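You operate a simulated robot arm through the tools that you are given. There is no shell and no other tool. Be economical: measure what you need, move in short steps, check, and stop when the job is done.

Carry out the task below with a simulated two-armed robot. There is one attempt and no reset: what you move stays moved.

## Task
Pick up the white binder from the door rack second shelf from the bottom with one hand, pass it to the other hand and put it on the door rack top shelf.

It is judged by the outcome, as a careful person would: the job done as asked, and still so three seconds after it is handed in. It fails if anything else is knocked over, pushed out of place, dropped, spilled or broken.

## Robot
Two 6-joint arms with two-finger parallel grippers on one trunk, on a base that drives. Base frame: it is fixed to the floor where the robot stands at the start and does not move with it; the origin is under the middle of the robot, x ahead of it, y to its left, z up. Units: cm, degrees, N and s.
The left shoulder is at the start at [28, 18.5, 65.5], the right one opposite. With the tool pointing down near the work surface each hand reaches from about 56 to 94 cm from the robot's upright axis, wherever it stands, measured 20 degrees to its own side. Places, roughly: door rack top shelf [70, 10, 160]. Payload 1.57 kg a hand.
The tool frame of a hand sits at the grasp point between the pads (the TCP): z along the fingers, y along the line on which they close. The tips reach 3 cm beyond it. Largest opening 8 cm; finger width 1.7, thickness 1.2; the body of the gripper, 4 by 8.2 cm, starts 8 cm behind the TCP.
Orientation is that of the tool frame in the base frame, as [roll, pitch, yaw] about the fixed x, y, z axes, in that order (R = Rz(yaw) Ry(pitch) Rx(roll)). With the fingers straight down and closing along the base's y, the tool's x points along the base's -x, its y along +y and its z along -z.

## Interface
- The arms move only by the tool drive_tool. It takes "left_plan", "right_plan" or both (then of equal length, played together; a hand with none holds still); each is a list of rows, each a list of 3 entries, a list of its own where there are three numbers: the shift along the tool's x, y, z in mm, then the turn, a rotation vector about the tool's x, y, z in degrees, then the gripper command, from -1 (fully open) to 1 (shut), values between in proportion. In form: [[[x, y, z], [ax, ay, az], grip], ...]. A call has 1 to 12 rows; each row is the pose to reach, as a shift and turn from the pose commanded when the call began, along the tool's axes at that moment. A row lasts 0.2 s, in which the tool goes at most 5 cm and 8.6 degrees; a call with a longer step from one row to the next is refused whole, and so is a gripper value outside its range. A pose out of reach is approached as far as the arm can. The call stops where the force on the tool passes 40 N (or 10 N more than at its start, if that is more) or the arm is blocked; 0.2 s more then pass. The fingers move at their own pace (about 15.3 cm/s each) and stop on an object; they squeeze with about 43 N. The grip force told is the motor's: it shows also when the fingers shut on nothing. Time passes only in rows, and 0.2 s behind the last, so rows that repeat a pose let the fingers close. It gives the time, the measured TCP pose, the force on the tool (base axes), the opening and the grip force at its end, in the units of the frame above (readings bear some noise), with the torque about the TCP (base axes, N m) and any sound that the robot's microphone picked up.
- Cameras (640 x 400 px; columns grow to the right, rows downward): "scene" is now at [24.84, -1.41, 117.17]; the picture's right is [-0.15, -0.99, 0.00], its down [0.03, -0.00, -1.00] and it looks along [0.99, -0.15, 0.03] (base axes); focal length 214 px, centre (320, 200). "left" rides on the left gripper at [7.2, 0.7, -12.2] in its tool frame; the picture's right is [-0.09, 1.00, 0.00], its down [-0.84, -0.08, -0.54] and it looks along [-0.54, -0.05, 0.84] (tool axes); focal length 238 px, centre (320, 200). "right" rides on the right gripper at [7.2, -0.7, -12.2] in its tool frame; the picture's right is [0.09, 1.00, 0.00], its down [-0.84, 0.08, -0.54] and it looks along [-0.54, 0.05, 0.84] (tool axes); focal length 238 px, centre (320, 200). There is no depth. A picture from a camera that has moved, and an enlarged one, comes with that camera's place and axes in the base frame and with its lens.
- get_image(camera): a new picture of that camera. No time passes.
- move_column(by): slides the trunk up (or, below 0, down) by that many cm; the arms and the scene camera ride with it, the base frame stays. It gives what a move gives, with no picture.
- drive_base(legs): drives the robot by 1 to 6 legs, each [ahead, turn to the left] in cm and degrees, along the robot's own axes; the way and the turn of a leg run together, so that a leg with both is an arc; at most 150 cm and 180 degrees a leg. The arms and the cameras ride along, it lands a little off, and it stops where it bumps. It gives what a move gives.
- head_to(pan, tilt): turns the head with the scene camera to pan (to the left, within 86 degrees either way) and tilt (down, from -29 to 69), counted from straight ahead of the robot. It gives what a move gives.
- close_up(camera, box): a new picture of the part [left, top, right, bottom] of that camera's present view, enlarged. No time passes.
- finish_job(): hands the job in; it is judged then, once.

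Work in short steps. Places have to be worked out from the pictures, the camera data and where the tool is seen: move nearer, look again, correct. Check each grasp and each placing, and mend what went wrong. You have 120 turns and 108 pictures in all, those below and enlarged ones among them. Open the grippers and draw the arms clear of the work before you hand the job in, unless the task says otherwise; then end with one line.

The tools are called by a JSON object that holds its "fn" and its "kwargs". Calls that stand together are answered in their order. drive_tool: Moves the arms, as the interface text tells. Its arguments: {"type":"object","properties":{"left_plan":{"type":"array","items":{"type":"array"}},"right_plan":{"type":"array","items":{"type":"array"}}},"required":[]} The other tools are called the same way: move_column (by) slides the trunk up or down; drive_base (legs) drives the base; head_to (pan, tilt) turns the head that bears the scene camera; get_image (camera) takes a picture; close_up (camera, box) takes an enlarged picture of a part of a camera's view; finish_job () hands the job in.

At the start:

```text
clock: 0.0
left_eef_pos: [46.72, 19.95, 100.1]
left_tcp_rot: [180.0, 0.1, -180.0]
left_force: [0.2, 0.3, 0.2]
left_moment: [0.03, -0.04, 0.0]
left_finger_gap: 8.01
left_gripper_force: 0.0
right_eef_pos: [46.36, -22.78, 100.03]
right_tcp_rot: [-180.0, 0.0, -180.0]
right_force: [-0.5, -1.0, 0.2]
right_moment: [0.03, 0.01, 0.0]
right_finger_gap: 8.02
right_gripper_force: 0.0
trunk travel left (down, up): [-35.0, 64.0]
robot x, y, heading: [-0.02, 0.34, 0.1]
head pan, tilt: [-8.5, -1.5]
```

scene: 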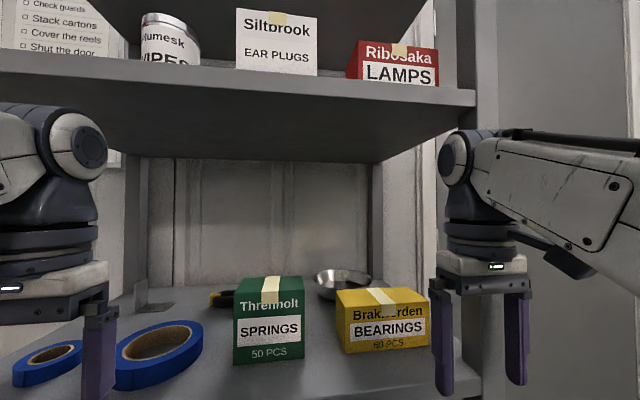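
right: 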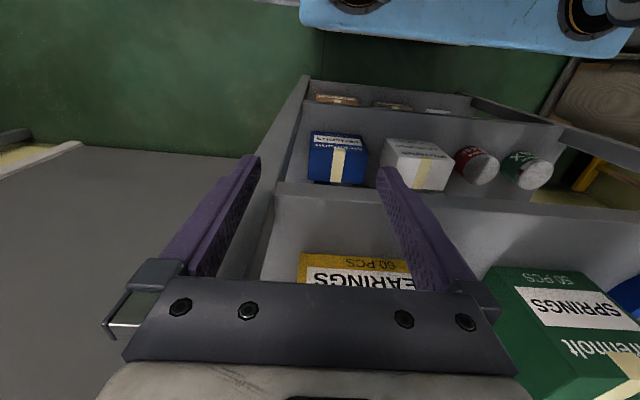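
left: 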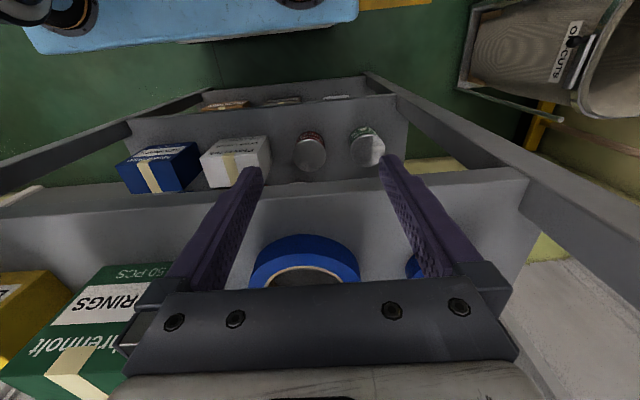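

The pictures show an open rack right ahead, with several shelves. I look down with the head to find the lower shelves.

{"fn": "head_to", "kwargs": {"pan": 0, "tilt": 40}}

{"fn": "get_image", "kwargs": {"camera": "scene"}}

```text
clock: 1.1
left_eef_pos: [46.77, 19.79, 100.04]
left_tcp_rot: [180.0, 0.0, 180.0]
left_force: [-0.2, 0.6, 0.1]
left_moment: [-0.05, -0.01, 0.01]
left_finger_gap: 8.0
left_gripper_force: 0.0
right_eef_pos: [46.41, -22.72, 99.9]
right_tcp_rot: [180.0, 0.0, 180.0]
right_force: [0.5, 0.2, -0.8]
right_moment: [0.0, -0.04, -0.01]
right_finger_gap: 7.99
right_gripper_force: 0.0
trunk travel left (down, up): [-35.0, 64.0]
robot x, y, heading: [-0.14, -0.08, 0.1]
head pan, tilt: [0.0, 40.0]
```

```text
104 pictures are left
camera scene: at [24.51, -0.09, 110.57], right [0.0, -1.0, 0.0], down [-0.64, 0.0, -0.77], along [0.77, 0.0, -0.64], focal length 214 px, centre (320, 200)
```

scene: 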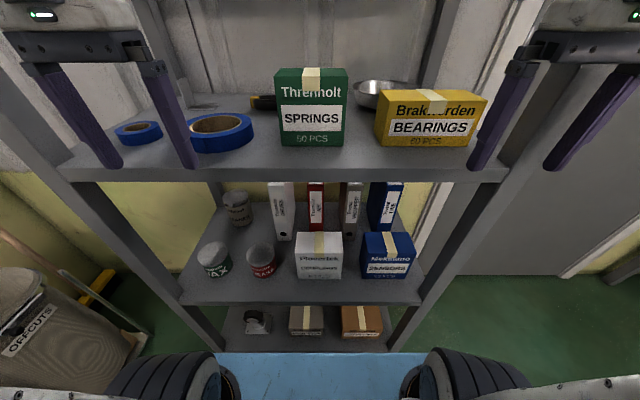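

The white binder stands at the back of the second shelf, leftmost of four. I look up to see the top shelf.

{"fn": "head_to", "kwargs": {"pan": 0, "tilt": -29}}

{"fn": "get_image", "kwargs": {"camera": "scene"}}

```text
clock: 2.5
left_eef_pos: [46.81, 19.91, 100.07]
left_tcp_rot: [-179.9, 0.0, 180.0]
left_force: [0.6, -0.1, -0.1]
left_moment: [0.01, 0.02, 0.01]
left_finger_gap: 8.0
left_gripper_force: 0.0
right_eef_pos: [46.36, -22.57, 100.03]
right_tcp_rot: [-179.9, -0.1, 180.0]
right_force: [0.7, -0.2, -0.1]
right_moment: [-0.01, -0.03, -0.04]
right_finger_gap: 8.01
right_gripper_force: 0.2
trunk travel left (down, up): [-35.0, 64.0]
robot x, y, heading: [-0.26, 0.12, -0.1]
head pan, tilt: [0.0, -28.6]
```

```text
103 pictures are left
camera scene: at [22.71, -0.09, 120.94], right [0.0, -1.0, 0.0], down [0.48, 0.0, -0.88], along [0.88, 0.0, 0.48], focal length 214 px, centre (320, 200)
```

scene: 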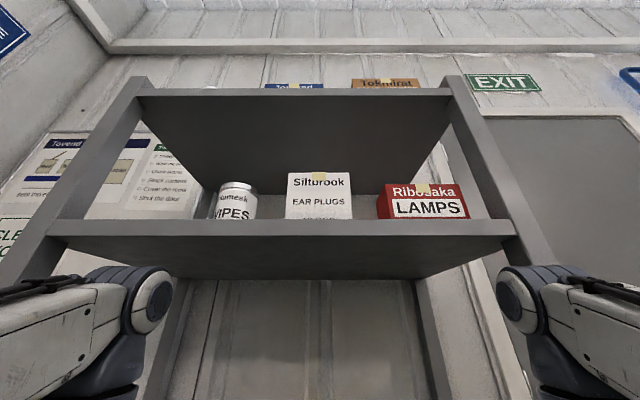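

There are five shelves, the top one at z≈160; the rack front seems to be near x≈50. I back off a bit to make room for the arms, then raise the trunk to see the top shelf.

{"fn": "drive_base", "kwargs": {"legs": [[-30, 0]]}}

{"fn": "move_column", "kwargs": {"by": 64}}

{"fn": "head_to", "kwargs": {"pan": 0, "tilt": 20}}

{"fn": "get_image", "kwargs": {"camera": "scene"}}

```text
clock: 4.5
left_eef_pos: [16.55, 19.69, 100.02]
left_tcp_rot: [180.0, 0.1, 179.7]
left_force: [0.1, 0.3, 0.8]
left_moment: [0.02, -0.01, 0.0]
left_finger_gap: 7.99
left_gripper_force: 0.0
right_eef_pos: [15.94, -22.88, 99.99]
right_tcp_rot: [-179.9, 0.0, 179.7]
right_force: [0.4, -0.7, -0.5]
right_moment: [-0.02, 0.0, 0.01]
right_finger_gap: 8.01
right_gripper_force: 0.0
trunk travel left (down, up): [-35.0, 64.0]
robot x, y, heading: [-30.2, 0.28, -0.5]
head pan, tilt: [0.0, -28.6]
```

```text
refused: 64 is not a number from -40 to 40
```

```text
clock: 5.7
left_eef_pos: [16.57, 19.68, 99.91]
left_tcp_rot: [180.0, 0.0, 179.7]
left_force: [0.7, -0.3, -0.2]
left_moment: [-0.02, 0.02, 0.0]
left_finger_gap: 8.03
left_gripper_force: 0.1
right_eef_pos: [15.85, -22.87, 99.97]
right_tcp_rot: [-179.9, 0.0, 179.7]
right_force: [-0.7, 1.2, 0.0]
right_moment: [0.02, -0.02, 0.01]
right_finger_gap: 8.03
right_gripper_force: 0.1
trunk travel left (down, up): [-35.0, 64.0]
robot x, y, heading: [-30.54, -0.07, -0.3]
head pan, tilt: [0.0, 20.0]
```

```text
102 pictures are left
camera scene: at [-5.05, -0.14, 113.71], right [-0.01, -1.0, 0.0], down [-0.34, 0.0, -0.94], along [0.94, 0.0, -0.34], focal length 214 px, centre (320, 200)
```

scene: 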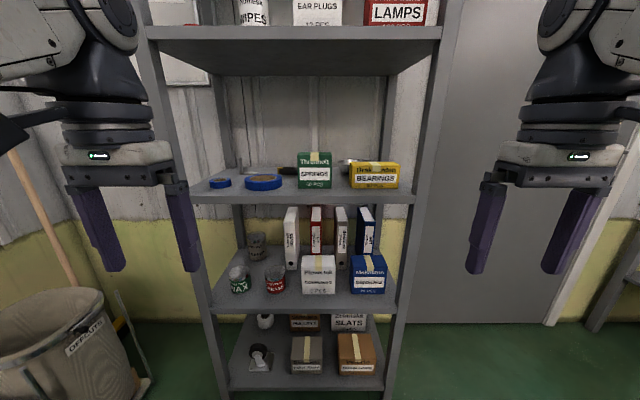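

The geometry agrees: front edge x≈49, width 60, shelf 3 at z≈95, shelf 2 at z≈56. I zoom in on the binders.

{"fn": "close_up", "kwargs": {"camera": "scene", "box": [220, 190, 400, 302]}}

{"fn": "move_column", "kwargs": {"by": 40}}

{"fn": "move_column", "kwargs": {"by": 24}}

{"fn": "get_image", "kwargs": {"camera": "scene"}}

```text
3.56 times, centred on (310, 246) of scene
camera zoom: at [-5.05, -0.14, 113.71], right [-0.01, -1.0, 0.0], down [-0.34, 0.0, -0.94], along [0.94, 0.0, -0.34], focal length 763 px, centre (356, 36)
```

zoom: 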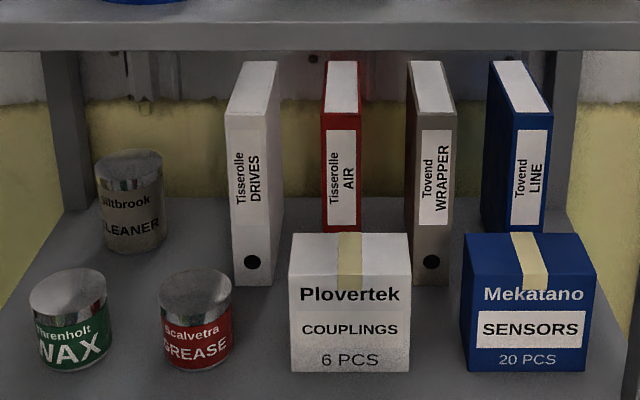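

```text
clock: 9.5
left_eef_pos: [16.49, 19.7, 139.95]
left_tcp_rot: [180.0, 0.0, 179.7]
left_force: [-0.9, -0.2, 0.2]
left_moment: [-0.02, -0.02, -0.02]
left_finger_gap: 7.98
left_gripper_force: 0.1
right_eef_pos: [16.0, -22.85, 139.99]
right_tcp_rot: [-179.9, 0.0, 179.7]
right_force: [0.4, 0.4, -0.5]
right_moment: [0.02, -0.01, -0.03]
right_finger_gap: 7.98
right_gripper_force: 0.2
trunk travel left (down, up): [-75.0, 24.0]
robot x, y, heading: [-30.26, 0.19, -0.3]
head pan, tilt: [0.0, 20.0]
```

```text
clock: 12.0
left_eef_pos: [16.46, 19.65, 163.97]
left_tcp_rot: [179.9, 0.1, 179.7]
left_force: [0.1, -0.6, 1.3]
left_moment: [0.0, 0.01, 0.0]
left_finger_gap: 8.0
left_gripper_force: 0.1
right_eef_pos: [15.84, -22.87, 163.97]
right_tcp_rot: [180.0, -0.1, 179.7]
right_force: [-0.5, 0.3, 0.0]
right_moment: [0.06, -0.01, 0.0]
right_finger_gap: 8.01
right_gripper_force: 0.0
trunk travel left (down, up): [-99.0, 0.0]
robot x, y, heading: [-30.7, -0.06, -0.3]
head pan, tilt: [0.0, 20.0]
```

```text
100 pictures are left
camera scene: at [-5.04, -0.14, 177.66], right [-0.01, -1.0, 0.0], down [-0.34, 0.0, -0.94], along [0.94, 0.0, -0.34], focal length 214 px, centre (320, 200)
```

scene: 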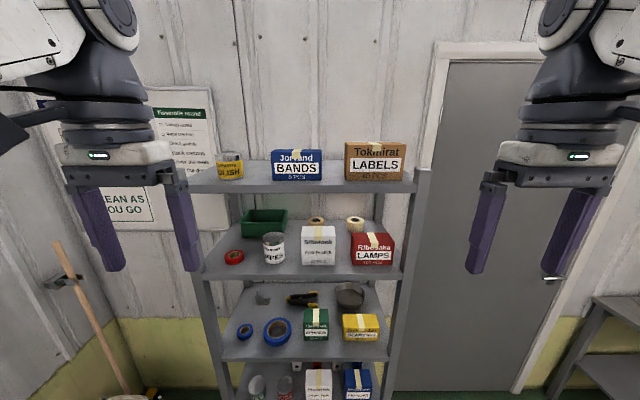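

The top shelf holds a can, a blue box and a brown box, with gaps between. I zoom in to measure the free room there.

{"fn": "close_up", "kwargs": {"camera": "scene", "box": [180, 120, 440, 282]}}

```text
2.46 times, centred on (310, 201) of scene
camera zoom: at [-5.04, -0.14, 177.66], right [-0.01, -1.0, 0.0], down [-0.34, 0.0, -0.94], along [0.94, 0.0, -0.34], focal length 528 px, centre (345, 198)
```

zoom: 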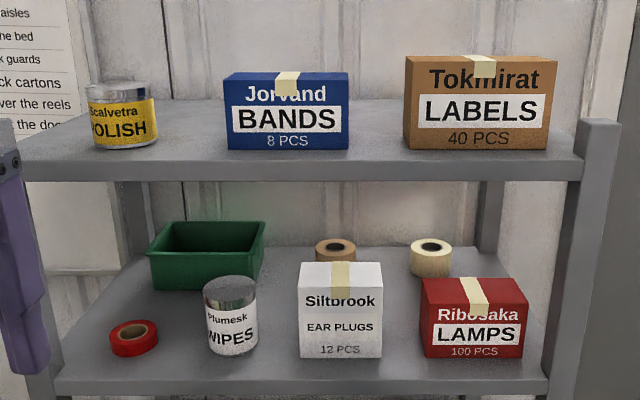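

Top-shelf gap between can and blue box is ~9 cm at y≈19; the binder is ~4.8 thick, 16 deep, 22 high. I lower the trunk back and turn the left tool to point forward, slightly downward.

{"fn": "move_column", "kwargs": {"by": -40}}

{"fn": "move_column", "kwargs": {"by": -24}}

{"fn": "drive_tool", "kwargs": {"left_plan": [[[-26, -4, 20], [0, -7.8, 0], -1], [[-52, -8, 40], [0, -15.6, 0], -1], [[-78, -12, 60], [0, -23.4, 0], -1], [[-104, -16, 80], [0, -31.2, 0], -1], [[-130, -20, 100], [0, -39, 0], -1], [[-156, -24, 120], [0, -46.8, 0], -1], [[-182, -28, 140], [0, -54.6, 0], -1], [[-208, -32, 160], [0, -62.4, 0], -1], [[-234, -36, 180], [0, -70, 0], -1]]}}

{"fn": "get_image", "kwargs": {"camera": "scene"}}

{"fn": "get_image", "kwargs": {"camera": "left"}}

```text
clock: 15.9
left_eef_pos: [16.52, 19.74, 124.08]
left_tcp_rot: [-179.9, 0.0, 179.8]
left_force: [-0.9, 0.2, 0.1]
left_moment: [0.01, -0.04, 0.01]
left_finger_gap: 8.0
left_gripper_force: 0.1
right_eef_pos: [15.81, -22.85, 123.99]
right_tcp_rot: [-179.9, 0.0, 179.7]
right_force: [-0.3, 0.5, 0.0]
right_moment: [-0.03, -0.02, 0.01]
right_finger_gap: 8.0
right_gripper_force: 0.2
trunk travel left (down, up): [-59.0, 40.0]
robot x, y, heading: [-30.27, 0.15, -0.4]
head pan, tilt: [0.0, 20.0]
```

```text
clock: 18.4
left_eef_pos: [16.46, 19.74, 99.87]
left_tcp_rot: [179.9, 0.0, 179.7]
left_force: [-0.8, 0.2, -0.4]
left_moment: [0.0, 0.02, 0.01]
left_finger_gap: 8.0
left_gripper_force: 0.0
right_eef_pos: [15.88, -22.88, 99.96]
right_tcp_rot: [180.0, 0.0, 179.8]
right_force: [-0.1, -0.4, -0.1]
right_moment: [0.01, 0.0, -0.02]
right_finger_gap: 8.01
right_gripper_force: 0.0
trunk travel left (down, up): [-35.0, 64.0]
robot x, y, heading: [-30.39, 0.02, -0.4]
head pan, tilt: [0.0, 20.0]
```

```text
clock: 20.4
left_eef_pos: [39.75, 16.16, 81.85]
left_tcp_rot: [179.8, 69.9, 179.5]
left_force: [0.5, 0.5, 0.1]
left_moment: [0.0, 0.04, -0.03]
left_finger_gap: 8.0
left_gripper_force: 0.0
left hand out of reach, approached as far as the arm can: row 1, 2, 3, 4, 5, 6, 7, 8
right_eef_pos: [15.84, -22.86, 99.9]
right_tcp_rot: [180.0, 0.0, 179.8]
right_force: [-1.2, 0.4, 0.4]
right_moment: [0.04, -0.02, 0.01]
right_finger_gap: 8.01
right_gripper_force: 0.1
trunk travel left (down, up): [-35.0, 64.0]
robot x, y, heading: [-30.49, 0.56, -0.3]
head pan, tilt: [0.0, 20.0]
```

```text
98 pictures are left
camera scene: at [-5.09, -0.14, 113.69], right [0.0, -1.0, 0.0], down [-0.34, 0.0, -0.94], along [0.94, 0.0, -0.34], focal length 214 px, centre (320, 200)
```

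scene: 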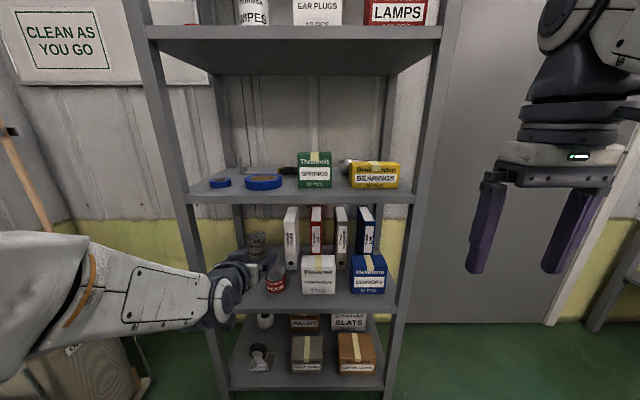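

```text
97 pictures are left
camera left: at [25.64, 16.85, 79.46], right [0.04, 1.0, 0.09], down [-0.22, -0.08, 0.97], along [0.97, -0.05, 0.22], focal length 238 px, centre (320, 200)
```

left: 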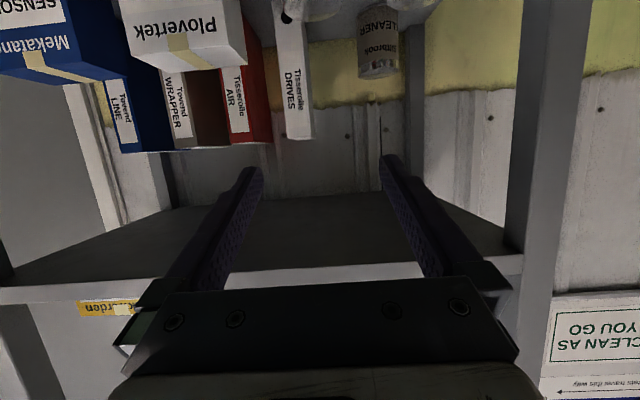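

The view gives the spine at y≈11.3, x≈69, top at z≈77.8. I move the left hand in to about (52, 11.4, 74), still short of the binder, and look again.

{"fn": "drive_tool", "kwargs": {"left_plan": [[[8, -12, 35], [0, 0, 0], -1], [[16, -24, 70], [0, 0, 0], -1], [[24, -36, 105], [0, 0, 0], -1], [[32, -47, 140], [0, 0, 0], -1]]}}

{"fn": "get_image", "kwargs": {"camera": "left"}}

{"fn": "close_up", "kwargs": {"camera": "scene", "box": [190, 180, 410, 318]}}

```text
clock: 21.4
left_eef_pos: [52.0, 11.11, 74.19]
left_tcp_rot: [-180.0, 70.0, 179.7]
left_force: [-0.2, 0.4, 0.3]
left_moment: [0.01, -0.02, 0.01]
left_finger_gap: 8.0
left_gripper_force: 0.1
right_eef_pos: [15.82, -22.93, 99.99]
right_tcp_rot: [-180.0, 0.0, 179.7]
right_force: [0.2, -0.5, -0.2]
right_moment: [0.01, -0.03, -0.01]
right_finger_gap: 8.0
right_gripper_force: 0.0
trunk travel left (down, up): [-35.0, 64.0]
robot x, y, heading: [-30.24, -0.03, -0.5]
head pan, tilt: [0.0, 20.0]
```

```text
96 pictures are left
camera left: at [38.0, 11.93, 71.66], right [0.04, 1.0, 0.09], down [-0.22, -0.08, 0.97], along [0.97, -0.05, 0.22], focal length 238 px, centre (320, 200)
```

left: 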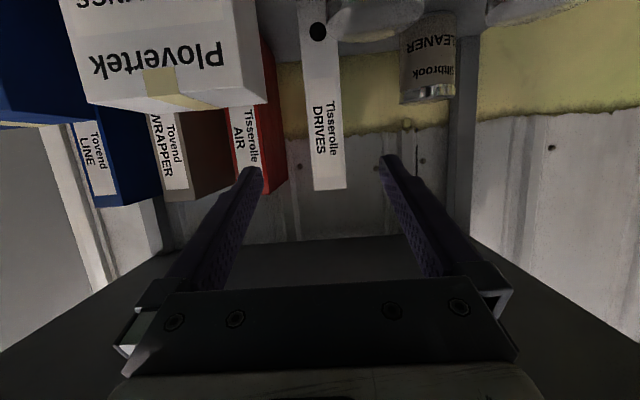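

```text
2.90 times, centred on (300, 249) of scene
camera zoom: at [-5.08, -0.13, 113.68], right [0.0, -1.0, 0.0], down [-0.34, 0.0, -0.94], along [0.94, 0.0, -0.34], focal length 622 px, centre (378, 58)
```

zoom: 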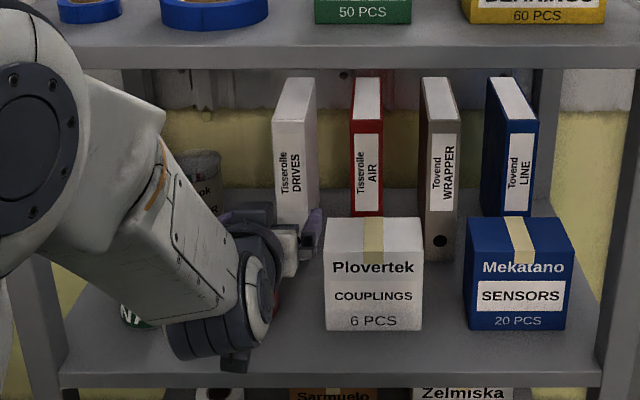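

The binder centre is at y≈11.6; clear of can and box. I advance to x≈67 so that the tips just straddle the spine, and check.

{"fn": "drive_tool", "kwargs": {"left_plan": [[[-13, 2, 35], [0, 0, 0], -1], [[-26, 4, 70], [0, 0, 0], -1], [[-39, 5, 106], [0, 0, 0], -1], [[-51, 5, 141], [0, 0, 0], -1]]}}

{"fn": "get_image", "kwargs": {"camera": "left"}}

{"fn": "close_up", "kwargs": {"camera": "scene", "box": [190, 180, 410, 318]}}

```text
clock: 22.4
left_eef_pos: [66.74, 11.56, 74.4]
left_tcp_rot: [179.9, 70.0, 179.5]
left_force: [0.4, 0.0, 0.7]
left_moment: [0.01, -0.01, 0.01]
left_finger_gap: 7.98
left_gripper_force: 0.0
right_eef_pos: [15.85, -22.95, 100.03]
right_tcp_rot: [-179.9, 0.0, 179.6]
right_force: [-0.9, 0.8, -0.8]
right_moment: [-0.02, -0.03, 0.0]
right_finger_gap: 8.01
right_gripper_force: 0.0
trunk travel left (down, up): [-35.0, 64.0]
robot x, y, heading: [-30.28, -0.22, -0.3]
head pan, tilt: [0.0, 20.0]
```

```text
94 pictures are left
camera left: at [52.9, 12.29, 71.77], right [0.04, 1.0, 0.09], down [-0.22, -0.08, 0.97], along [0.97, -0.06, 0.22], focal length 238 px, centre (320, 200)
```

left: 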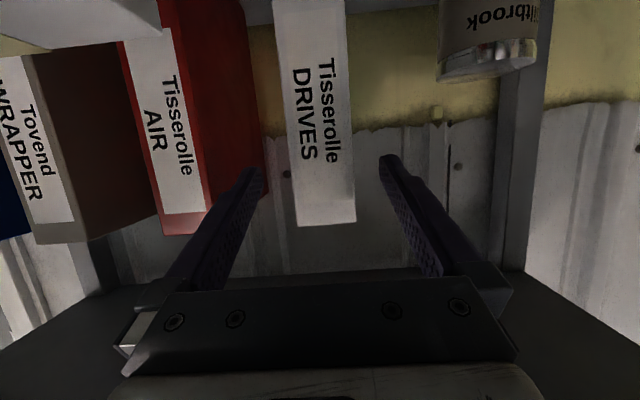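

```text
2.90 times, centred on (300, 249) of scene
camera zoom: at [-5.08, -0.14, 113.68], right [0.0, -1.0, 0.0], down [-0.34, 0.0, -0.94], along [0.94, 0.0, -0.34], focal length 622 px, centre (378, 58)
```

zoom: 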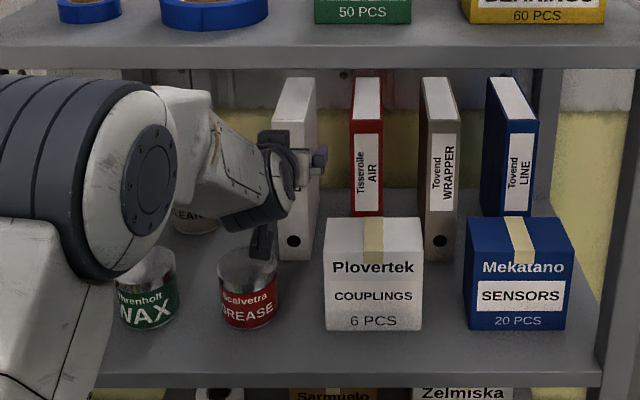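

The spine front is nearer x≈70.5, centre y≈11.7, between the fingers. I advance to x≈75.5 for a ~5 cm deep grip.

{"fn": "drive_tool", "kwargs": {"left_plan": [[[-9, 2, 28], [0, 0, 0], -1], [[-18, 2, 55], [0, 0, 0], -1], [[-28, 2, 83], [0, 0, 0], -1]]}}

{"fn": "get_image", "kwargs": {"camera": "left"}}

```text
clock: 23.2
left_eef_pos: [75.71, 11.62, 73.88]
left_tcp_rot: [-179.9, 70.0, 179.7]
left_force: [-0.2, -0.5, 0.5]
left_moment: [0.0, 0.02, 0.01]
left_finger_gap: 7.98
left_gripper_force: 0.1
right_eef_pos: [15.86, -22.8, 99.98]
right_tcp_rot: [-180.0, -0.1, 179.7]
right_force: [-0.8, 0.2, -0.5]
right_moment: [0.03, -0.02, 0.0]
right_finger_gap: 7.98
right_gripper_force: 0.1
trunk travel left (down, up): [-35.0, 64.0]
robot x, y, heading: [-30.47, -0.07, -0.4]
head pan, tilt: [0.0, 20.0]
```

```text
92 pictures are left
camera left: at [61.66, 12.39, 71.4], right [0.04, 1.0, 0.09], down [-0.22, -0.08, 0.97], along [0.97, -0.06, 0.22], focal length 238 px, centre (320, 200)
```

left: 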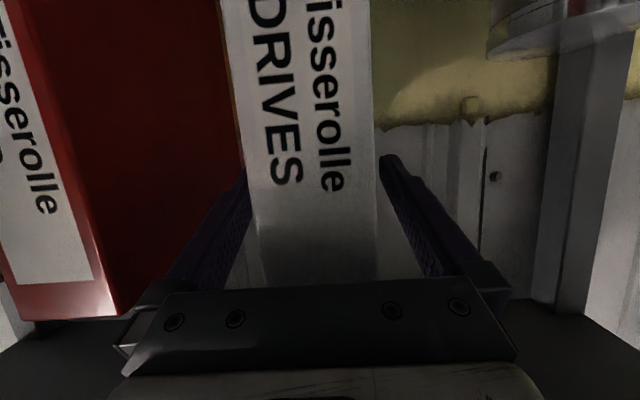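

The binder is between the fingers with the palm just short of it. I close.

{"fn": "drive_tool", "kwargs": {"left_plan": [[[0, 0, 0], [0, 0, 0], 0], [[0, 0, 0], [0, 0, 0], 1], [[0, 0, 0], [0, 0, 0], 1], [[0, 0, 0], [0, 0, 0], 1]]}}

{"fn": "get_image", "kwargs": {"camera": "left"}}

```text
clock: 24.2
left_eef_pos: [75.65, 11.64, 73.9]
left_tcp_rot: [-180.0, 70.0, 179.7]
left_force: [1.2, 0.8, 0.2]
left_moment: [0.1, -0.14, -0.01]
left_finger_gap: 4.46
left_gripper_force: 43.0
right_eef_pos: [15.85, -22.94, 99.98]
right_tcp_rot: [-180.0, 0.0, 179.7]
right_force: [-0.3, 1.3, -0.3]
right_moment: [-0.01, 0.0, -0.01]
right_finger_gap: 8.05
right_gripper_force: 0.2
trunk travel left (down, up): [-35.0, 64.0]
robot x, y, heading: [-30.41, 0.31, -0.1]
head pan, tilt: [0.0, 20.0]
```

```text
91 pictures are left
camera left: at [61.65, 12.38, 71.38], right [0.04, 1.0, 0.09], down [-0.22, -0.08, 0.97], along [0.97, -0.06, 0.22], focal length 238 px, centre (320, 200)
```

left: 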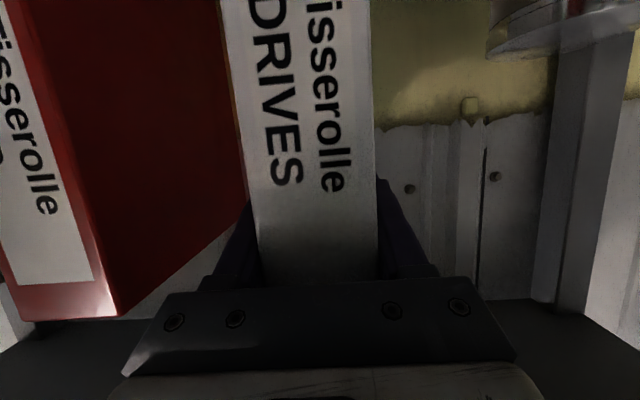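

Gripped at 4.46 cm, 43 N. I lift 2 cm straight up and check that the binder follows without turning.

{"fn": "drive_tool", "kwargs": {"left_plan": [[[-9, 0, -3], [0, 0, 0], 1], [[-19, 0, -7], [0, 0, 0], 1], [[-19, 0, -7], [0, 0, 0], 1]]}}

{"fn": "close_up", "kwargs": {"camera": "scene", "box": [190, 180, 410, 318]}}

{"fn": "get_image", "kwargs": {"camera": "left"}}

```text
clock: 25.0
left_eef_pos: [75.66, 11.7, 75.83]
left_tcp_rot: [180.0, 69.9, 179.8]
left_force: [0.3, -0.4, -5.8]
left_moment: [0.0, 0.15, 0.0]
left_finger_gap: 4.54
left_gripper_force: 43.2
right_eef_pos: [15.91, -22.91, 99.96]
right_tcp_rot: [-180.0, 0.0, 179.7]
right_force: [-0.3, 0.3, 0.1]
right_moment: [0.03, 0.0, 0.01]
right_finger_gap: 8.0
right_gripper_force: 0.0
trunk travel left (down, up): [-35.0, 64.0]
robot x, y, heading: [-30.25, -0.28, -0.3]
head pan, tilt: [0.0, 20.0]
```

```text
2.90 times, centred on (300, 249) of scene
camera zoom: at [-5.02, -0.14, 113.66], right [-0.01, -1.0, 0.0], down [-0.34, 0.0, -0.94], along [0.94, 0.0, -0.34], focal length 622 px, centre (378, 58)
```

zoom: 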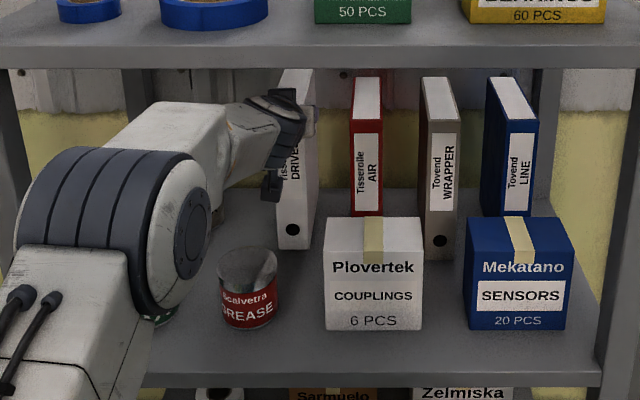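

```text
89 pictures are left
camera left: at [61.59, 12.43, 73.38], right [0.04, 1.0, 0.09], down [-0.22, -0.08, 0.97], along [0.97, -0.06, 0.22], focal length 238 px, centre (320, 200)
```

left: 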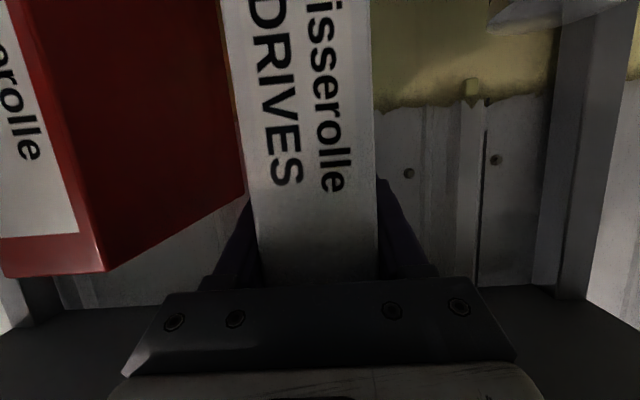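

The weight (~6 N) is held firmly. I draw the binder back 6 cm and 2 cm right, staying behind the can and box in front.

{"fn": "drive_tool", "kwargs": {"left_plan": [[[7, -7, -19], [0, 0, 0], 1], [[14, -14, -38], [0, 0, 0], 1], [[20, -20, -56], [0, 0, 0], 1]]}}

{"fn": "close_up", "kwargs": {"camera": "scene", "box": [190, 180, 410, 318]}}

{"fn": "get_image", "kwargs": {"camera": "left"}}

```text
clock: 25.8
left_eef_pos: [69.68, 9.69, 76.04]
left_tcp_rot: [-179.9, 69.9, 179.8]
left_force: [-0.2, -0.1, -5.6]
left_moment: [0.03, 0.12, 0.01]
left_finger_gap: 4.5
left_gripper_force: 42.6
right_eef_pos: [15.86, -22.78, 99.87]
right_tcp_rot: [-180.0, 0.0, 179.7]
right_force: [0.3, 0.1, 0.3]
right_moment: [-0.02, 0.01, 0.01]
right_finger_gap: 8.0
right_gripper_force: 0.0
trunk travel left (down, up): [-35.0, 64.0]
robot x, y, heading: [-30.42, 0.34, -0.2]
head pan, tilt: [0.0, 20.0]
```

```text
2.90 times, centred on (300, 249) of scene
camera zoom: at [-5.01, -0.14, 113.66], right [-0.01, -1.0, 0.0], down [-0.34, 0.0, -0.94], along [0.94, 0.0, -0.34], focal length 622 px, centre (378, 58)
```

zoom: 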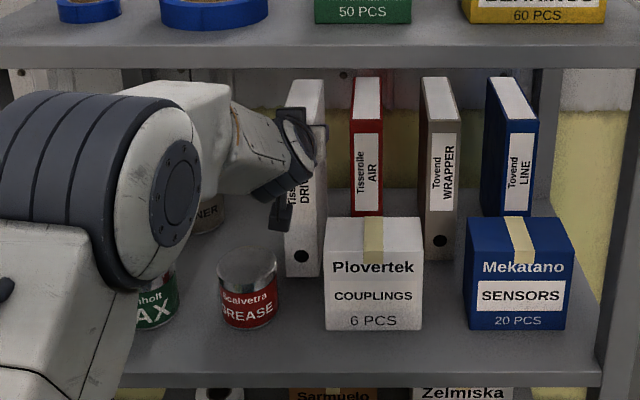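

```text
87 pictures are left
camera left: at [55.66, 10.54, 73.42], right [0.04, 1.0, 0.09], down [-0.22, -0.08, 0.97], along [0.97, -0.06, 0.22], focal length 238 px, centre (320, 200)
```

left: 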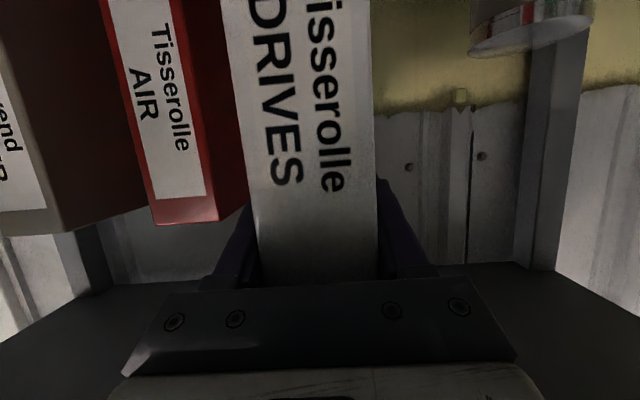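

Lifting more would bring the wrist near shelf 3, so I keep the height and draw the binder out through the 6 cm corridor between can and box, where it is now centred.

{"fn": "drive_tool", "kwargs": {"left_plan": [[[5, 0, -14], [0, 0, 0], 1], [[10, 0, -28], [0, 0, 0], 1]]}}

{"fn": "close_up", "kwargs": {"camera": "scene", "box": [230, 210, 370, 298]}}

```text
clock: 26.4
left_eef_pos: [66.91, 9.76, 76.09]
left_tcp_rot: [179.9, 70.0, 179.6]
left_force: [0.0, 0.1, -4.5]
left_moment: [0.02, 0.11, -0.01]
left_finger_gap: 4.48
left_gripper_force: 43.1
right_eef_pos: [15.88, -22.85, 100.04]
right_tcp_rot: [-179.9, 0.0, 179.7]
right_force: [-0.3, -0.2, 0.3]
right_moment: [0.02, 0.01, 0.0]
right_finger_gap: 8.0
right_gripper_force: 0.0
trunk travel left (down, up): [-35.0, 64.0]
robot x, y, heading: [-30.7, 0.01, -0.3]
head pan, tilt: [0.0, 20.0]
```

```text
4.55 times, centred on (300, 254) of scene
camera zoom: at [-5.02, -0.14, 113.66], right [-0.01, -1.0, 0.0], down [-0.34, 0.0, -0.94], along [0.94, 0.0, -0.34], focal length 975 px, centre (411, -46)
```

zoom: 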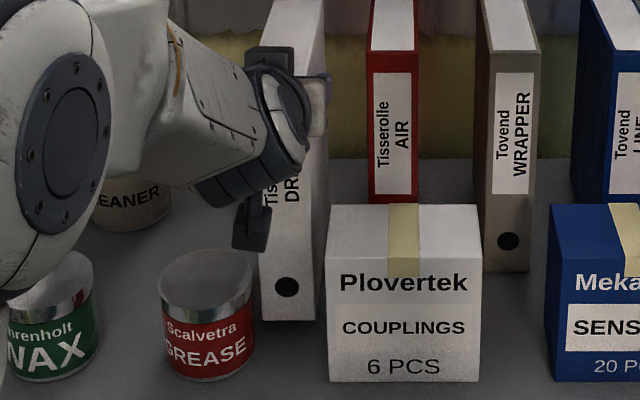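

Clear on both sides (~0.7–1 cm). I nudge 1 mm right and continue in small steps.

{"fn": "drive_tool", "kwargs": {"left_plan": [[[5, -1, -14], [0, 0, 0], 1], [[10, -1, -28], [0, 0, 0], 1], [[14, -1, -38], [0, 0, 0], 1]]}}

{"fn": "close_up", "kwargs": {"camera": "scene", "box": [230, 210, 370, 298]}}

```text
clock: 27.2
left_eef_pos: [62.73, 9.83, 75.88]
left_tcp_rot: [180.0, 70.0, 179.7]
left_force: [0.0, -0.7, -5.6]
left_moment: [-0.03, 0.14, -0.04]
left_finger_gap: 4.51
left_gripper_force: 42.9
right_eef_pos: [15.91, -22.84, 99.98]
right_tcp_rot: [-180.0, 0.0, 179.7]
right_force: [0.7, -0.4, 0.1]
right_moment: [-0.02, 0.04, -0.02]
right_finger_gap: 7.99
right_gripper_force: 0.1
trunk travel left (down, up): [-35.0, 64.0]
robot x, y, heading: [-30.64, 0.21, -0.2]
head pan, tilt: [0.0, 20.0]
```

```text
4.55 times, centred on (300, 254) of scene
camera zoom: at [-5.02, -0.14, 113.66], right [-0.01, -1.0, 0.0], down [-0.34, 0.0, -0.94], along [0.94, 0.0, -0.34], focal length 975 px, centre (411, -46)
```

zoom: 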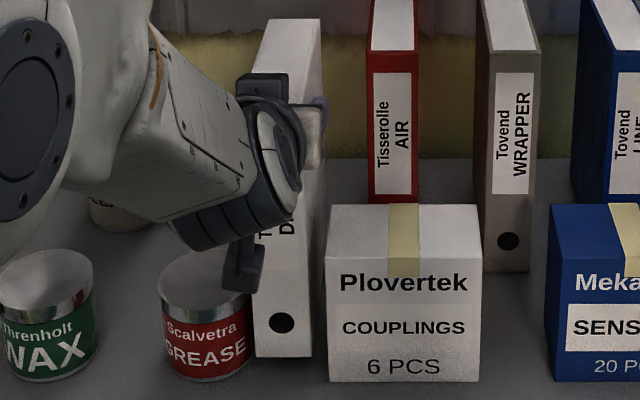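

Slightly closer to the can than to the box; I shift 4 mm right, then continue out.

{"fn": "drive_tool", "kwargs": {"left_plan": [[[0, -4, 0], [0, 0, 0], 1], [[6, -4, -17], [0, 0, 0], 1], [[12, -4, -34], [0, 0, 0], 1]]}}

{"fn": "close_up", "kwargs": {"camera": "scene", "box": [230, 210, 370, 298]}}

```text
clock: 28.0
left_eef_pos: [59.01, 9.37, 76.0]
left_tcp_rot: [179.9, 70.1, 179.8]
left_force: [0.2, 1.5, -5.8]
left_moment: [0.0, 0.11, -0.02]
left_finger_gap: 4.49
left_gripper_force: 42.7
right_eef_pos: [15.99, -23.0, 99.95]
right_tcp_rot: [-180.0, 0.0, 179.8]
right_force: [0.5, 0.9, -0.3]
right_moment: [-0.01, 0.04, 0.03]
right_finger_gap: 8.0
right_gripper_force: 0.1
trunk travel left (down, up): [-35.0, 64.0]
robot x, y, heading: [-30.37, 0.08, -0.1]
head pan, tilt: [0.0, 20.0]
```

```text
4.55 times, centred on (300, 254) of scene
camera zoom: at [-5.02, -0.14, 113.66], right [-0.01, -1.0, 0.0], down [-0.34, 0.0, -0.94], along [0.94, 0.0, -0.34], focal length 975 px, centre (411, -46)
```

zoom: 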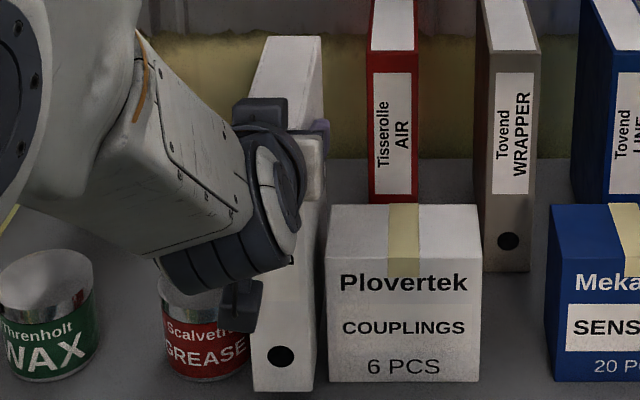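

Nothing disturbed. I continue straight back 10 cm.

{"fn": "drive_tool", "kwargs": {"left_plan": [[[9, 0, -24], [0, 0, 0], 1], [[17, 0, -47], [0, 0, 0], 1], [[26, 0, -71], [0, 0, 0], 1], [[34, 0, -94], [0, 0, 0], 1]]}}

{"fn": "close_up", "kwargs": {"camera": "scene", "box": [190, 180, 410, 318]}}

```text
clock: 29.0
left_eef_pos: [49.11, 9.35, 76.12]
left_tcp_rot: [179.9, 70.0, 179.6]
left_force: [-0.1, 0.5, -6.0]
left_moment: [-0.02, 0.15, -0.04]
left_finger_gap: 4.47
left_gripper_force: 43.4
right_eef_pos: [15.87, -22.82, 99.91]
right_tcp_rot: [180.0, -0.1, 179.7]
right_force: [-0.1, -0.3, 0.0]
right_moment: [0.02, 0.01, 0.0]
right_finger_gap: 8.02
right_gripper_force: 0.1
trunk travel left (down, up): [-35.0, 64.0]
robot x, y, heading: [-30.59, -0.06, -0.1]
head pan, tilt: [0.0, 20.0]
```

```text
2.90 times, centred on (300, 249) of scene
camera zoom: at [-5.02, -0.14, 113.66], right [-0.01, -1.0, 0.0], down [-0.34, 0.0, -0.94], along [0.94, 0.0, -0.34], focal length 622 px, centre (378, 58)
```

zoom: 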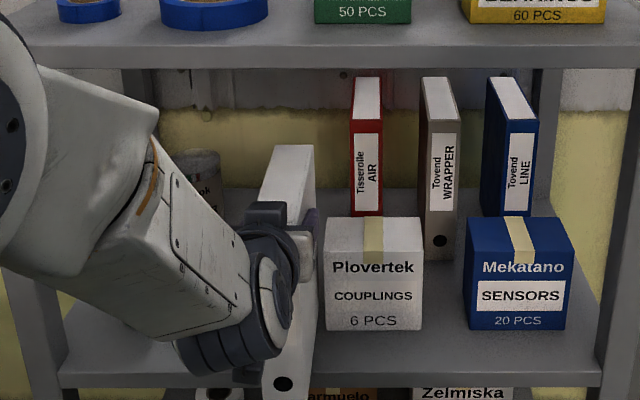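

Continuing straight out another 12 cm so that the binder leaves the rack, then backing the base off.

{"fn": "drive_tool", "kwargs": {"left_plan": [[[10, 0, -28], [0, 0, 0], 1], [[21, 0, -56], [0, 0, 0], 1], [[31, 0, -85], [0, 0, 0], 1], [[41, 0, -113], [0, 0, 0], 1]]}}

{"fn": "drive_base", "kwargs": {"legs": [[-35, 0]]}}

{"fn": "get_image", "kwargs": {"camera": "scene"}}

```text
clock: 30.0
left_eef_pos: [39.75, 8.45, 76.86]
left_tcp_rot: [180.0, 70.0, 179.6]
left_force: [-0.3, 0.0, -5.6]
left_moment: [-0.02, 0.13, 0.0]
left_finger_gap: 4.52
left_gripper_force: 43.5
left hand out of reach, approached as far as the arm can: row 3, 4
right_eef_pos: [15.9, -22.87, 99.96]
right_tcp_rot: [-180.0, 0.0, 179.7]
right_force: [-0.1, 0.6, 0.0]
right_moment: [-0.01, 0.01, 0.01]
right_finger_gap: 8.03
right_gripper_force: 0.0
trunk travel left (down, up): [-35.0, 64.0]
robot x, y, heading: [-29.97, 0.17, -0.6]
head pan, tilt: [0.0, 20.0]
```

```text
clock: 32.2
left_eef_pos: [4.7, 8.74, 76.8]
left_tcp_rot: [179.9, 69.8, 179.8]
left_force: [0.4, -0.4, -6.5]
left_moment: [0.02, 0.12, -0.02]
left_finger_gap: 4.48
left_gripper_force: 43.7
right_eef_pos: [-19.19, -22.59, 100.02]
right_tcp_rot: [180.0, 0.0, 179.8]
right_force: [0.0, 0.7, 0.0]
right_moment: [0.01, 0.02, 0.0]
right_finger_gap: 7.99
right_gripper_force: 0.1
trunk travel left (down, up): [-35.0, 64.0]
robot x, y, heading: [-65.38, 0.18, -0.1]
head pan, tilt: [0.0, 20.0]
```

```text
82 pictures are left
camera scene: at [-40.11, 0.05, 113.66], right [0.0, -1.0, 0.0], down [-0.34, 0.0, -0.94], along [0.94, 0.0, -0.34], focal length 214 px, centre (320, 200)
```

scene: 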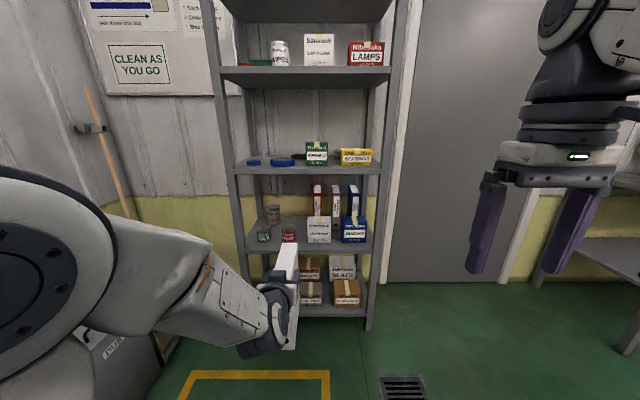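

The binder is out. For the pass I turn the left hand 90° so that it points to the right, with the binder upright across in front of the robot.

{"fn": "drive_tool", "kwargs": {"left_plan": [[[-4, 3, -8], [7.69, 0, 2.8], 1], [[-8, 6, -16], [15.38, 0, 5.6], 1], [[-11, 9, -25], [23.07, 0, 8.4], 1], [[-15, 12, -33], [30.76, 0, 11.2], 1], [[-19, 15, -41], [38.45, 0, 14.0], 1], [[-23, 19, -49], [46.14, 0, 16.8], 1], [[-27, 22, -57], [53.83, 0, 19.6], 1], [[-31, 25, -65], [61.52, 0, 22.4], 1], [[-34, 28, -74], [69.2, 0, 25.2], 1], [[-38, 31, -82], [76.9, 0, 28.0], 1], [[-42, 34, -90], [84.6, 0, 30.8], 1], [[-42, 34, -90], [84.6, 0, 30.8], 1]]}}

{"fn": "head_to", "kwargs": {"pan": 0, "tilt": 35}}

{"fn": "get_image", "kwargs": {"camera": "scene"}}

```text
clock: 34.8
left_eef_pos: [-2.14, 12.15, 83.94]
left_tcp_rot: [-179.4, 70.0, 90.2]
left_force: [0.4, 0.5, -5.3]
left_moment: [0.2, -0.01, 0.01]
left_finger_gap: 4.49
left_gripper_force: 43.0
left hand out of reach, approached as far as the arm can: row 1, 2, 3
right_eef_pos: [-19.25, -22.49, 100.01]
right_tcp_rot: [180.0, 0.0, 179.7]
right_force: [1.0, 0.2, 0.0]
right_moment: [0.01, 0.02, -0.01]
right_finger_gap: 7.99
right_gripper_force: 0.0
trunk travel left (down, up): [-35.0, 64.0]
robot x, y, heading: [-65.35, 0.4, -0.2]
head pan, tilt: [0.0, 20.0]
```

```text
clock: 35.6
left_eef_pos: [-2.3, 12.33, 83.8]
left_tcp_rot: [-179.5, 70.0, 90.2]
left_force: [-0.7, 0.2, -5.5]
left_moment: [0.14, -0.01, 0.0]
left_finger_gap: 4.46
left_gripper_force: 42.7
right_eef_pos: [-19.18, -22.63, 99.97]
right_tcp_rot: [180.0, 0.1, 179.9]
right_force: [-0.5, -0.2, -0.7]
right_moment: [-0.04, -0.04, 0.0]
right_finger_gap: 7.99
right_gripper_force: 0.0
trunk travel left (down, up): [-35.0, 64.0]
robot x, y, heading: [-65.54, 0.25, -0.2]
head pan, tilt: [0.0, 35.0]
```

```text
81 pictures are left
camera scene: at [-40.61, 0.05, 111.29], right [0.0, -1.0, 0.0], down [-0.57, 0.0, -0.82], along [0.82, 0.0, -0.57], focal length 214 px, centre (320, 200)
```

scene: 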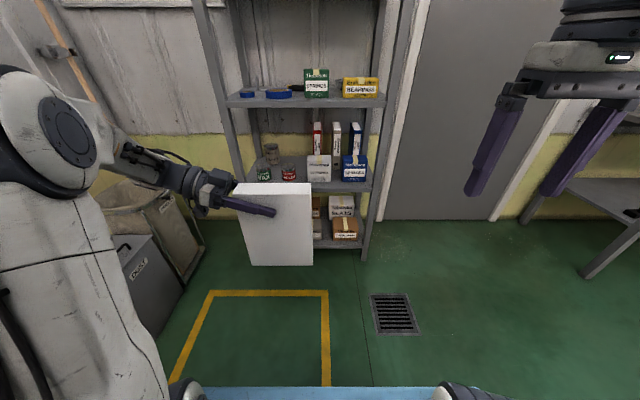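

The binder hangs upright with its fore-edge at y≈1.9, x≈−2.2, z 66–88. I bring the right hand to a forward-pointing pose beside it, then turn it to point left.

{"fn": "drive_tool", "kwargs": {"right_plan": [[[-19, -3, 17], [0, -7.8, 0], -1], [[-38, -6, 33], [0, -15.6, 0], -1], [[-57, -9, 50], [0, -23.4, 0], -1], [[-76, -12, 67], [0, -31.2, 0], -1], [[-95, -15, 83], [0, -39, 0], -1], [[-114, -18, 100], [0, -46.8, 0], -1], [[-133, -21, 117], [0, -54.6, 0], -1], [[-152, -24, 133], [0, -62.4, 0], -1], [[-172, -27, 150], [0, -70, 0], -1], [[-172, -27, 150], [0, -70, 0], -1]]}}

```text
clock: 37.8
left_eef_pos: [-2.24, 12.25, 83.97]
left_tcp_rot: [-179.6, 70.1, 90.2]
left_force: [0.2, 0.9, -5.2]
left_moment: [0.11, 0.0, -0.01]
left_finger_gap: 4.5
left_gripper_force: 42.7
right_eef_pos: [0.04, -26.55, 84.45]
right_tcp_rot: [179.9, 70.0, 179.6]
right_force: [0.0, 0.4, 0.2]
right_moment: [-0.03, 0.0, -0.04]
right_finger_gap: 7.98
right_gripper_force: 0.0
right hand out of reach, approached as far as the arm can: row 1, 2, 3, 4, 5, 6, 7, 8, 9, 10
trunk travel left (down, up): [-35.0, 64.0]
robot x, y, heading: [-65.56, 0.17, -0.4]
head pan, tilt: [0.0, 35.0]
```

Now the right hand turns 90° left while moving to about 10 cm from the binder's fore-edge.

{"fn": "drive_tool", "kwargs": {"right_plan": [[[2, 0, 1], [-7.69, 0, -2.8], -1], [[5, 5, 2], [-15.38, 0, -5.6], -1], [[8, 15, 3], [-23.07, 0, -8.4], -1], [[10, 30, 4], [-30.76, 0, -11.2], -1], [[13, 45, 5], [-38.45, 0, -14.0], -1], [[16, 60, 6], [-46.14, 0, -16.8], -1], [[18, 75, 7], [-53.83, 0, -19.6], -1], [[21, 90, 8], [-61.52, 0, -22.4], -1], [[24, 105, 9], [-69.2, 0, -25.2], -1], [[26, 120, 10], [-76.9, 0, -28.0], -1], [[28, 130, 10], [-84.6, 0, -30.8], -1], [[28, 130, 10], [-84.6, 0, -30.8], -1]]}}

{"fn": "get_image", "kwargs": {"camera": "scene"}}

{"fn": "get_image", "kwargs": {"camera": "right"}}

```text
clock: 40.4
left_eef_pos: [-2.11, 12.3, 83.78]
left_tcp_rot: [-179.7, 70.0, 90.3]
left_force: [0.1, 0.8, -6.0]
left_moment: [0.13, -0.01, -0.02]
left_finger_gap: 4.49
left_gripper_force: 42.9
right_eef_pos: [0.05, -13.44, 81.59]
right_tcp_rot: [-179.9, 70.0, -90.0]
right_force: [0.6, -0.2, -0.3]
right_moment: [0.01, -0.03, 0.04]
right_finger_gap: 8.0
right_gripper_force: 0.0
trunk travel left (down, up): [-35.0, 64.0]
robot x, y, heading: [-65.12, 0.24, -0.3]
head pan, tilt: [0.0, 35.0]
```

```text
80 pictures are left
camera scene: at [-40.61, 0.05, 111.28], right [0.0, -1.0, 0.0], down [-0.57, 0.0, -0.82], along [0.82, 0.0, -0.57], focal length 214 px, centre (320, 200)
```

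scene: 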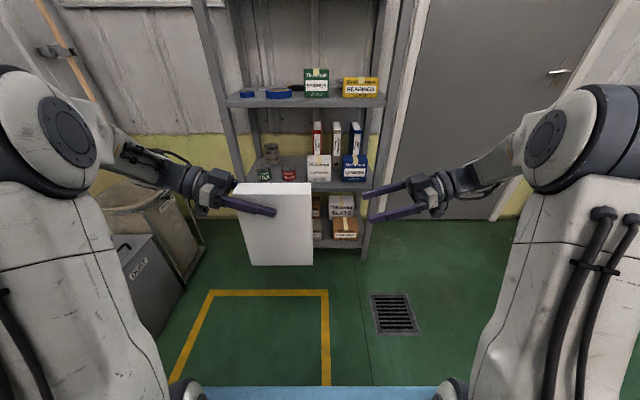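

```text
79 pictures are left
camera right: at [0.72, -27.48, 78.92], right [-1.0, -0.03, -0.09], down [-0.08, -0.22, 0.97], along [-0.05, 0.97, 0.22], focal length 238 px, centre (320, 200)
```

right: 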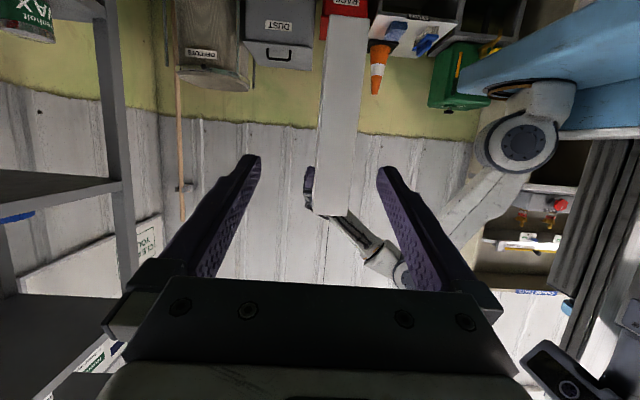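

The fore-edge sits at x≈−2.2; the right hand is at x≈0. I align it and come near, then check.

{"fn": "drive_tool", "kwargs": {"right_plan": [[[-9, 8, 30], [0, 0, 0], -1], [[-18, 16, 60], [0, 0, 0], -1], [[-27, 22, 90], [0, 0, 0], -1]]}}

{"fn": "get_image", "kwargs": {"camera": "right"}}

```text
clock: 41.2
left_eef_pos: [-2.13, 12.3, 83.89]
left_tcp_rot: [-179.6, 70.0, 90.2]
left_force: [-0.8, -0.4, -5.0]
left_moment: [0.13, 0.01, -0.01]
left_finger_gap: 4.51
left_gripper_force: 43.2
right_eef_pos: [-1.87, -4.03, 80.89]
right_tcp_rot: [-180.0, 70.0, -90.1]
right_force: [-0.2, -0.5, 0.0]
right_moment: [0.04, 0.04, -0.02]
right_finger_gap: 7.99
right_gripper_force: 0.1
trunk travel left (down, up): [-35.0, 64.0]
robot x, y, heading: [-65.27, 0.47, -0.1]
head pan, tilt: [0.0, 35.0]
```

```text
78 pictures are left
camera right: at [-1.26, -18.14, 78.29], right [-1.0, -0.03, -0.09], down [-0.08, -0.22, 0.97], along [-0.05, 0.97, 0.22], focal length 238 px, centre (320, 200)
```

right: 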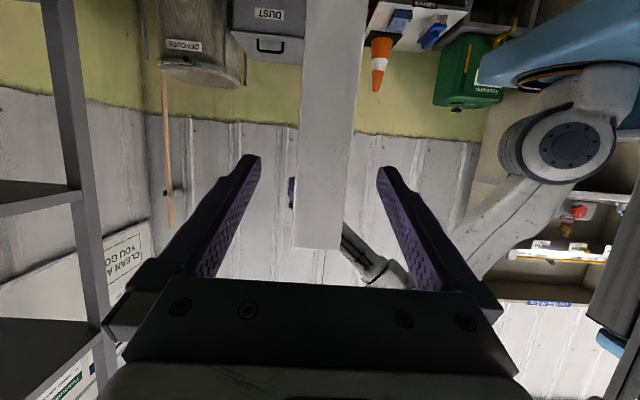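

Centred. I advance so that the fingers take the fore-edge ~4 cm deep, below and short of the left fingertips.

{"fn": "drive_tool", "kwargs": {"right_plan": [[[-10, 2, 31], [0, 0, 0], -1], [[-19, 2, 62], [0, 0, 0], -1], [[-29, 2, 93], [0, 0, 0], -1]]}}

{"fn": "close_up", "kwargs": {"camera": "scene", "box": [180, 140, 460, 316]}}

{"fn": "get_image", "kwargs": {"camera": "right"}}

```text
clock: 42.0
left_eef_pos: [-2.13, 12.14, 83.94]
left_tcp_rot: [-179.6, 70.1, 90.2]
left_force: [-0.7, 0.2, -4.8]
left_moment: [0.13, 0.01, -0.03]
left_finger_gap: 4.47
left_gripper_force: 43.5
right_eef_pos: [-2.14, 5.53, 80.54]
right_tcp_rot: [-179.8, 70.1, -90.1]
right_force: [0.3, 0.9, 0.6]
right_moment: [0.03, -0.01, 0.03]
right_finger_gap: 7.98
right_gripper_force: 0.1
trunk travel left (down, up): [-35.0, 64.0]
robot x, y, heading: [-65.43, 0.09, -0.1]
head pan, tilt: [0.0, 35.0]
```

```text
2.27 times, centred on (320, 228) of scene
camera zoom: at [-40.61, 0.04, 111.28], right [0.0, -1.0, 0.0], down [-0.57, 0.0, -0.82], along [0.82, 0.0, -0.57], focal length 487 px, centre (320, 136)
```

zoom: 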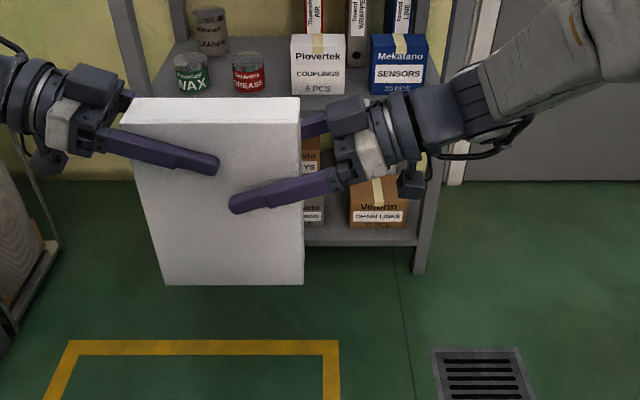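

```text
76 pictures are left
camera right: at [-1.48, -8.36, 77.91], right [-1.0, -0.03, -0.09], down [-0.08, -0.22, 0.97], along [-0.05, 0.97, 0.22], focal length 238 px, centre (320, 200)
```

right: 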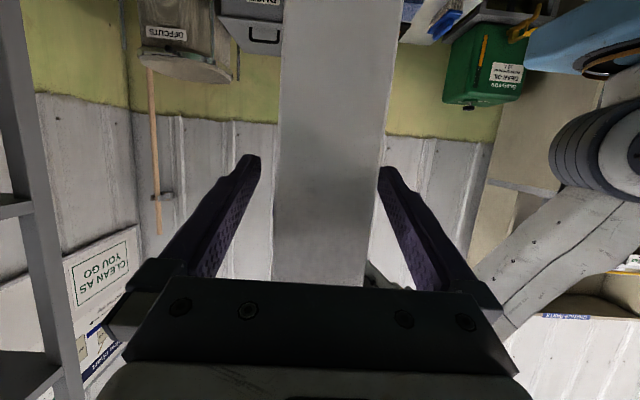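

The fingers straddle the fore-edge with no contact to the left hand. I close the right gripper.

{"fn": "drive_tool", "kwargs": {"right_plan": [[[0, 0, 0], [0, 0, 0], 0], [[0, 0, 0], [0, 0, 0], 1], [[0, 0, 0], [0, 0, 0], 1], [[0, 0, 0], [0, 0, 0], 1]]}}

```text
clock: 43.0
left_eef_pos: [-2.13, 12.31, 83.8]
left_tcp_rot: [-179.7, 70.0, 90.2]
left_force: [6.3, -7.2, -7.2]
left_moment: [0.4, -0.26, 0.82]
left_finger_gap: 4.5
left_gripper_force: 43.0
right_eef_pos: [-2.12, 5.57, 80.52]
right_tcp_rot: [180.0, 70.2, -90.2]
right_force: [-6.9, 6.9, 1.7]
right_moment: [-0.42, 0.06, -0.3]
right_finger_gap: 4.5
right_gripper_force: 42.4
trunk travel left (down, up): [-35.0, 64.0]
robot x, y, heading: [-65.67, 0.07, -0.3]
head pan, tilt: [0.0, 35.0]
```

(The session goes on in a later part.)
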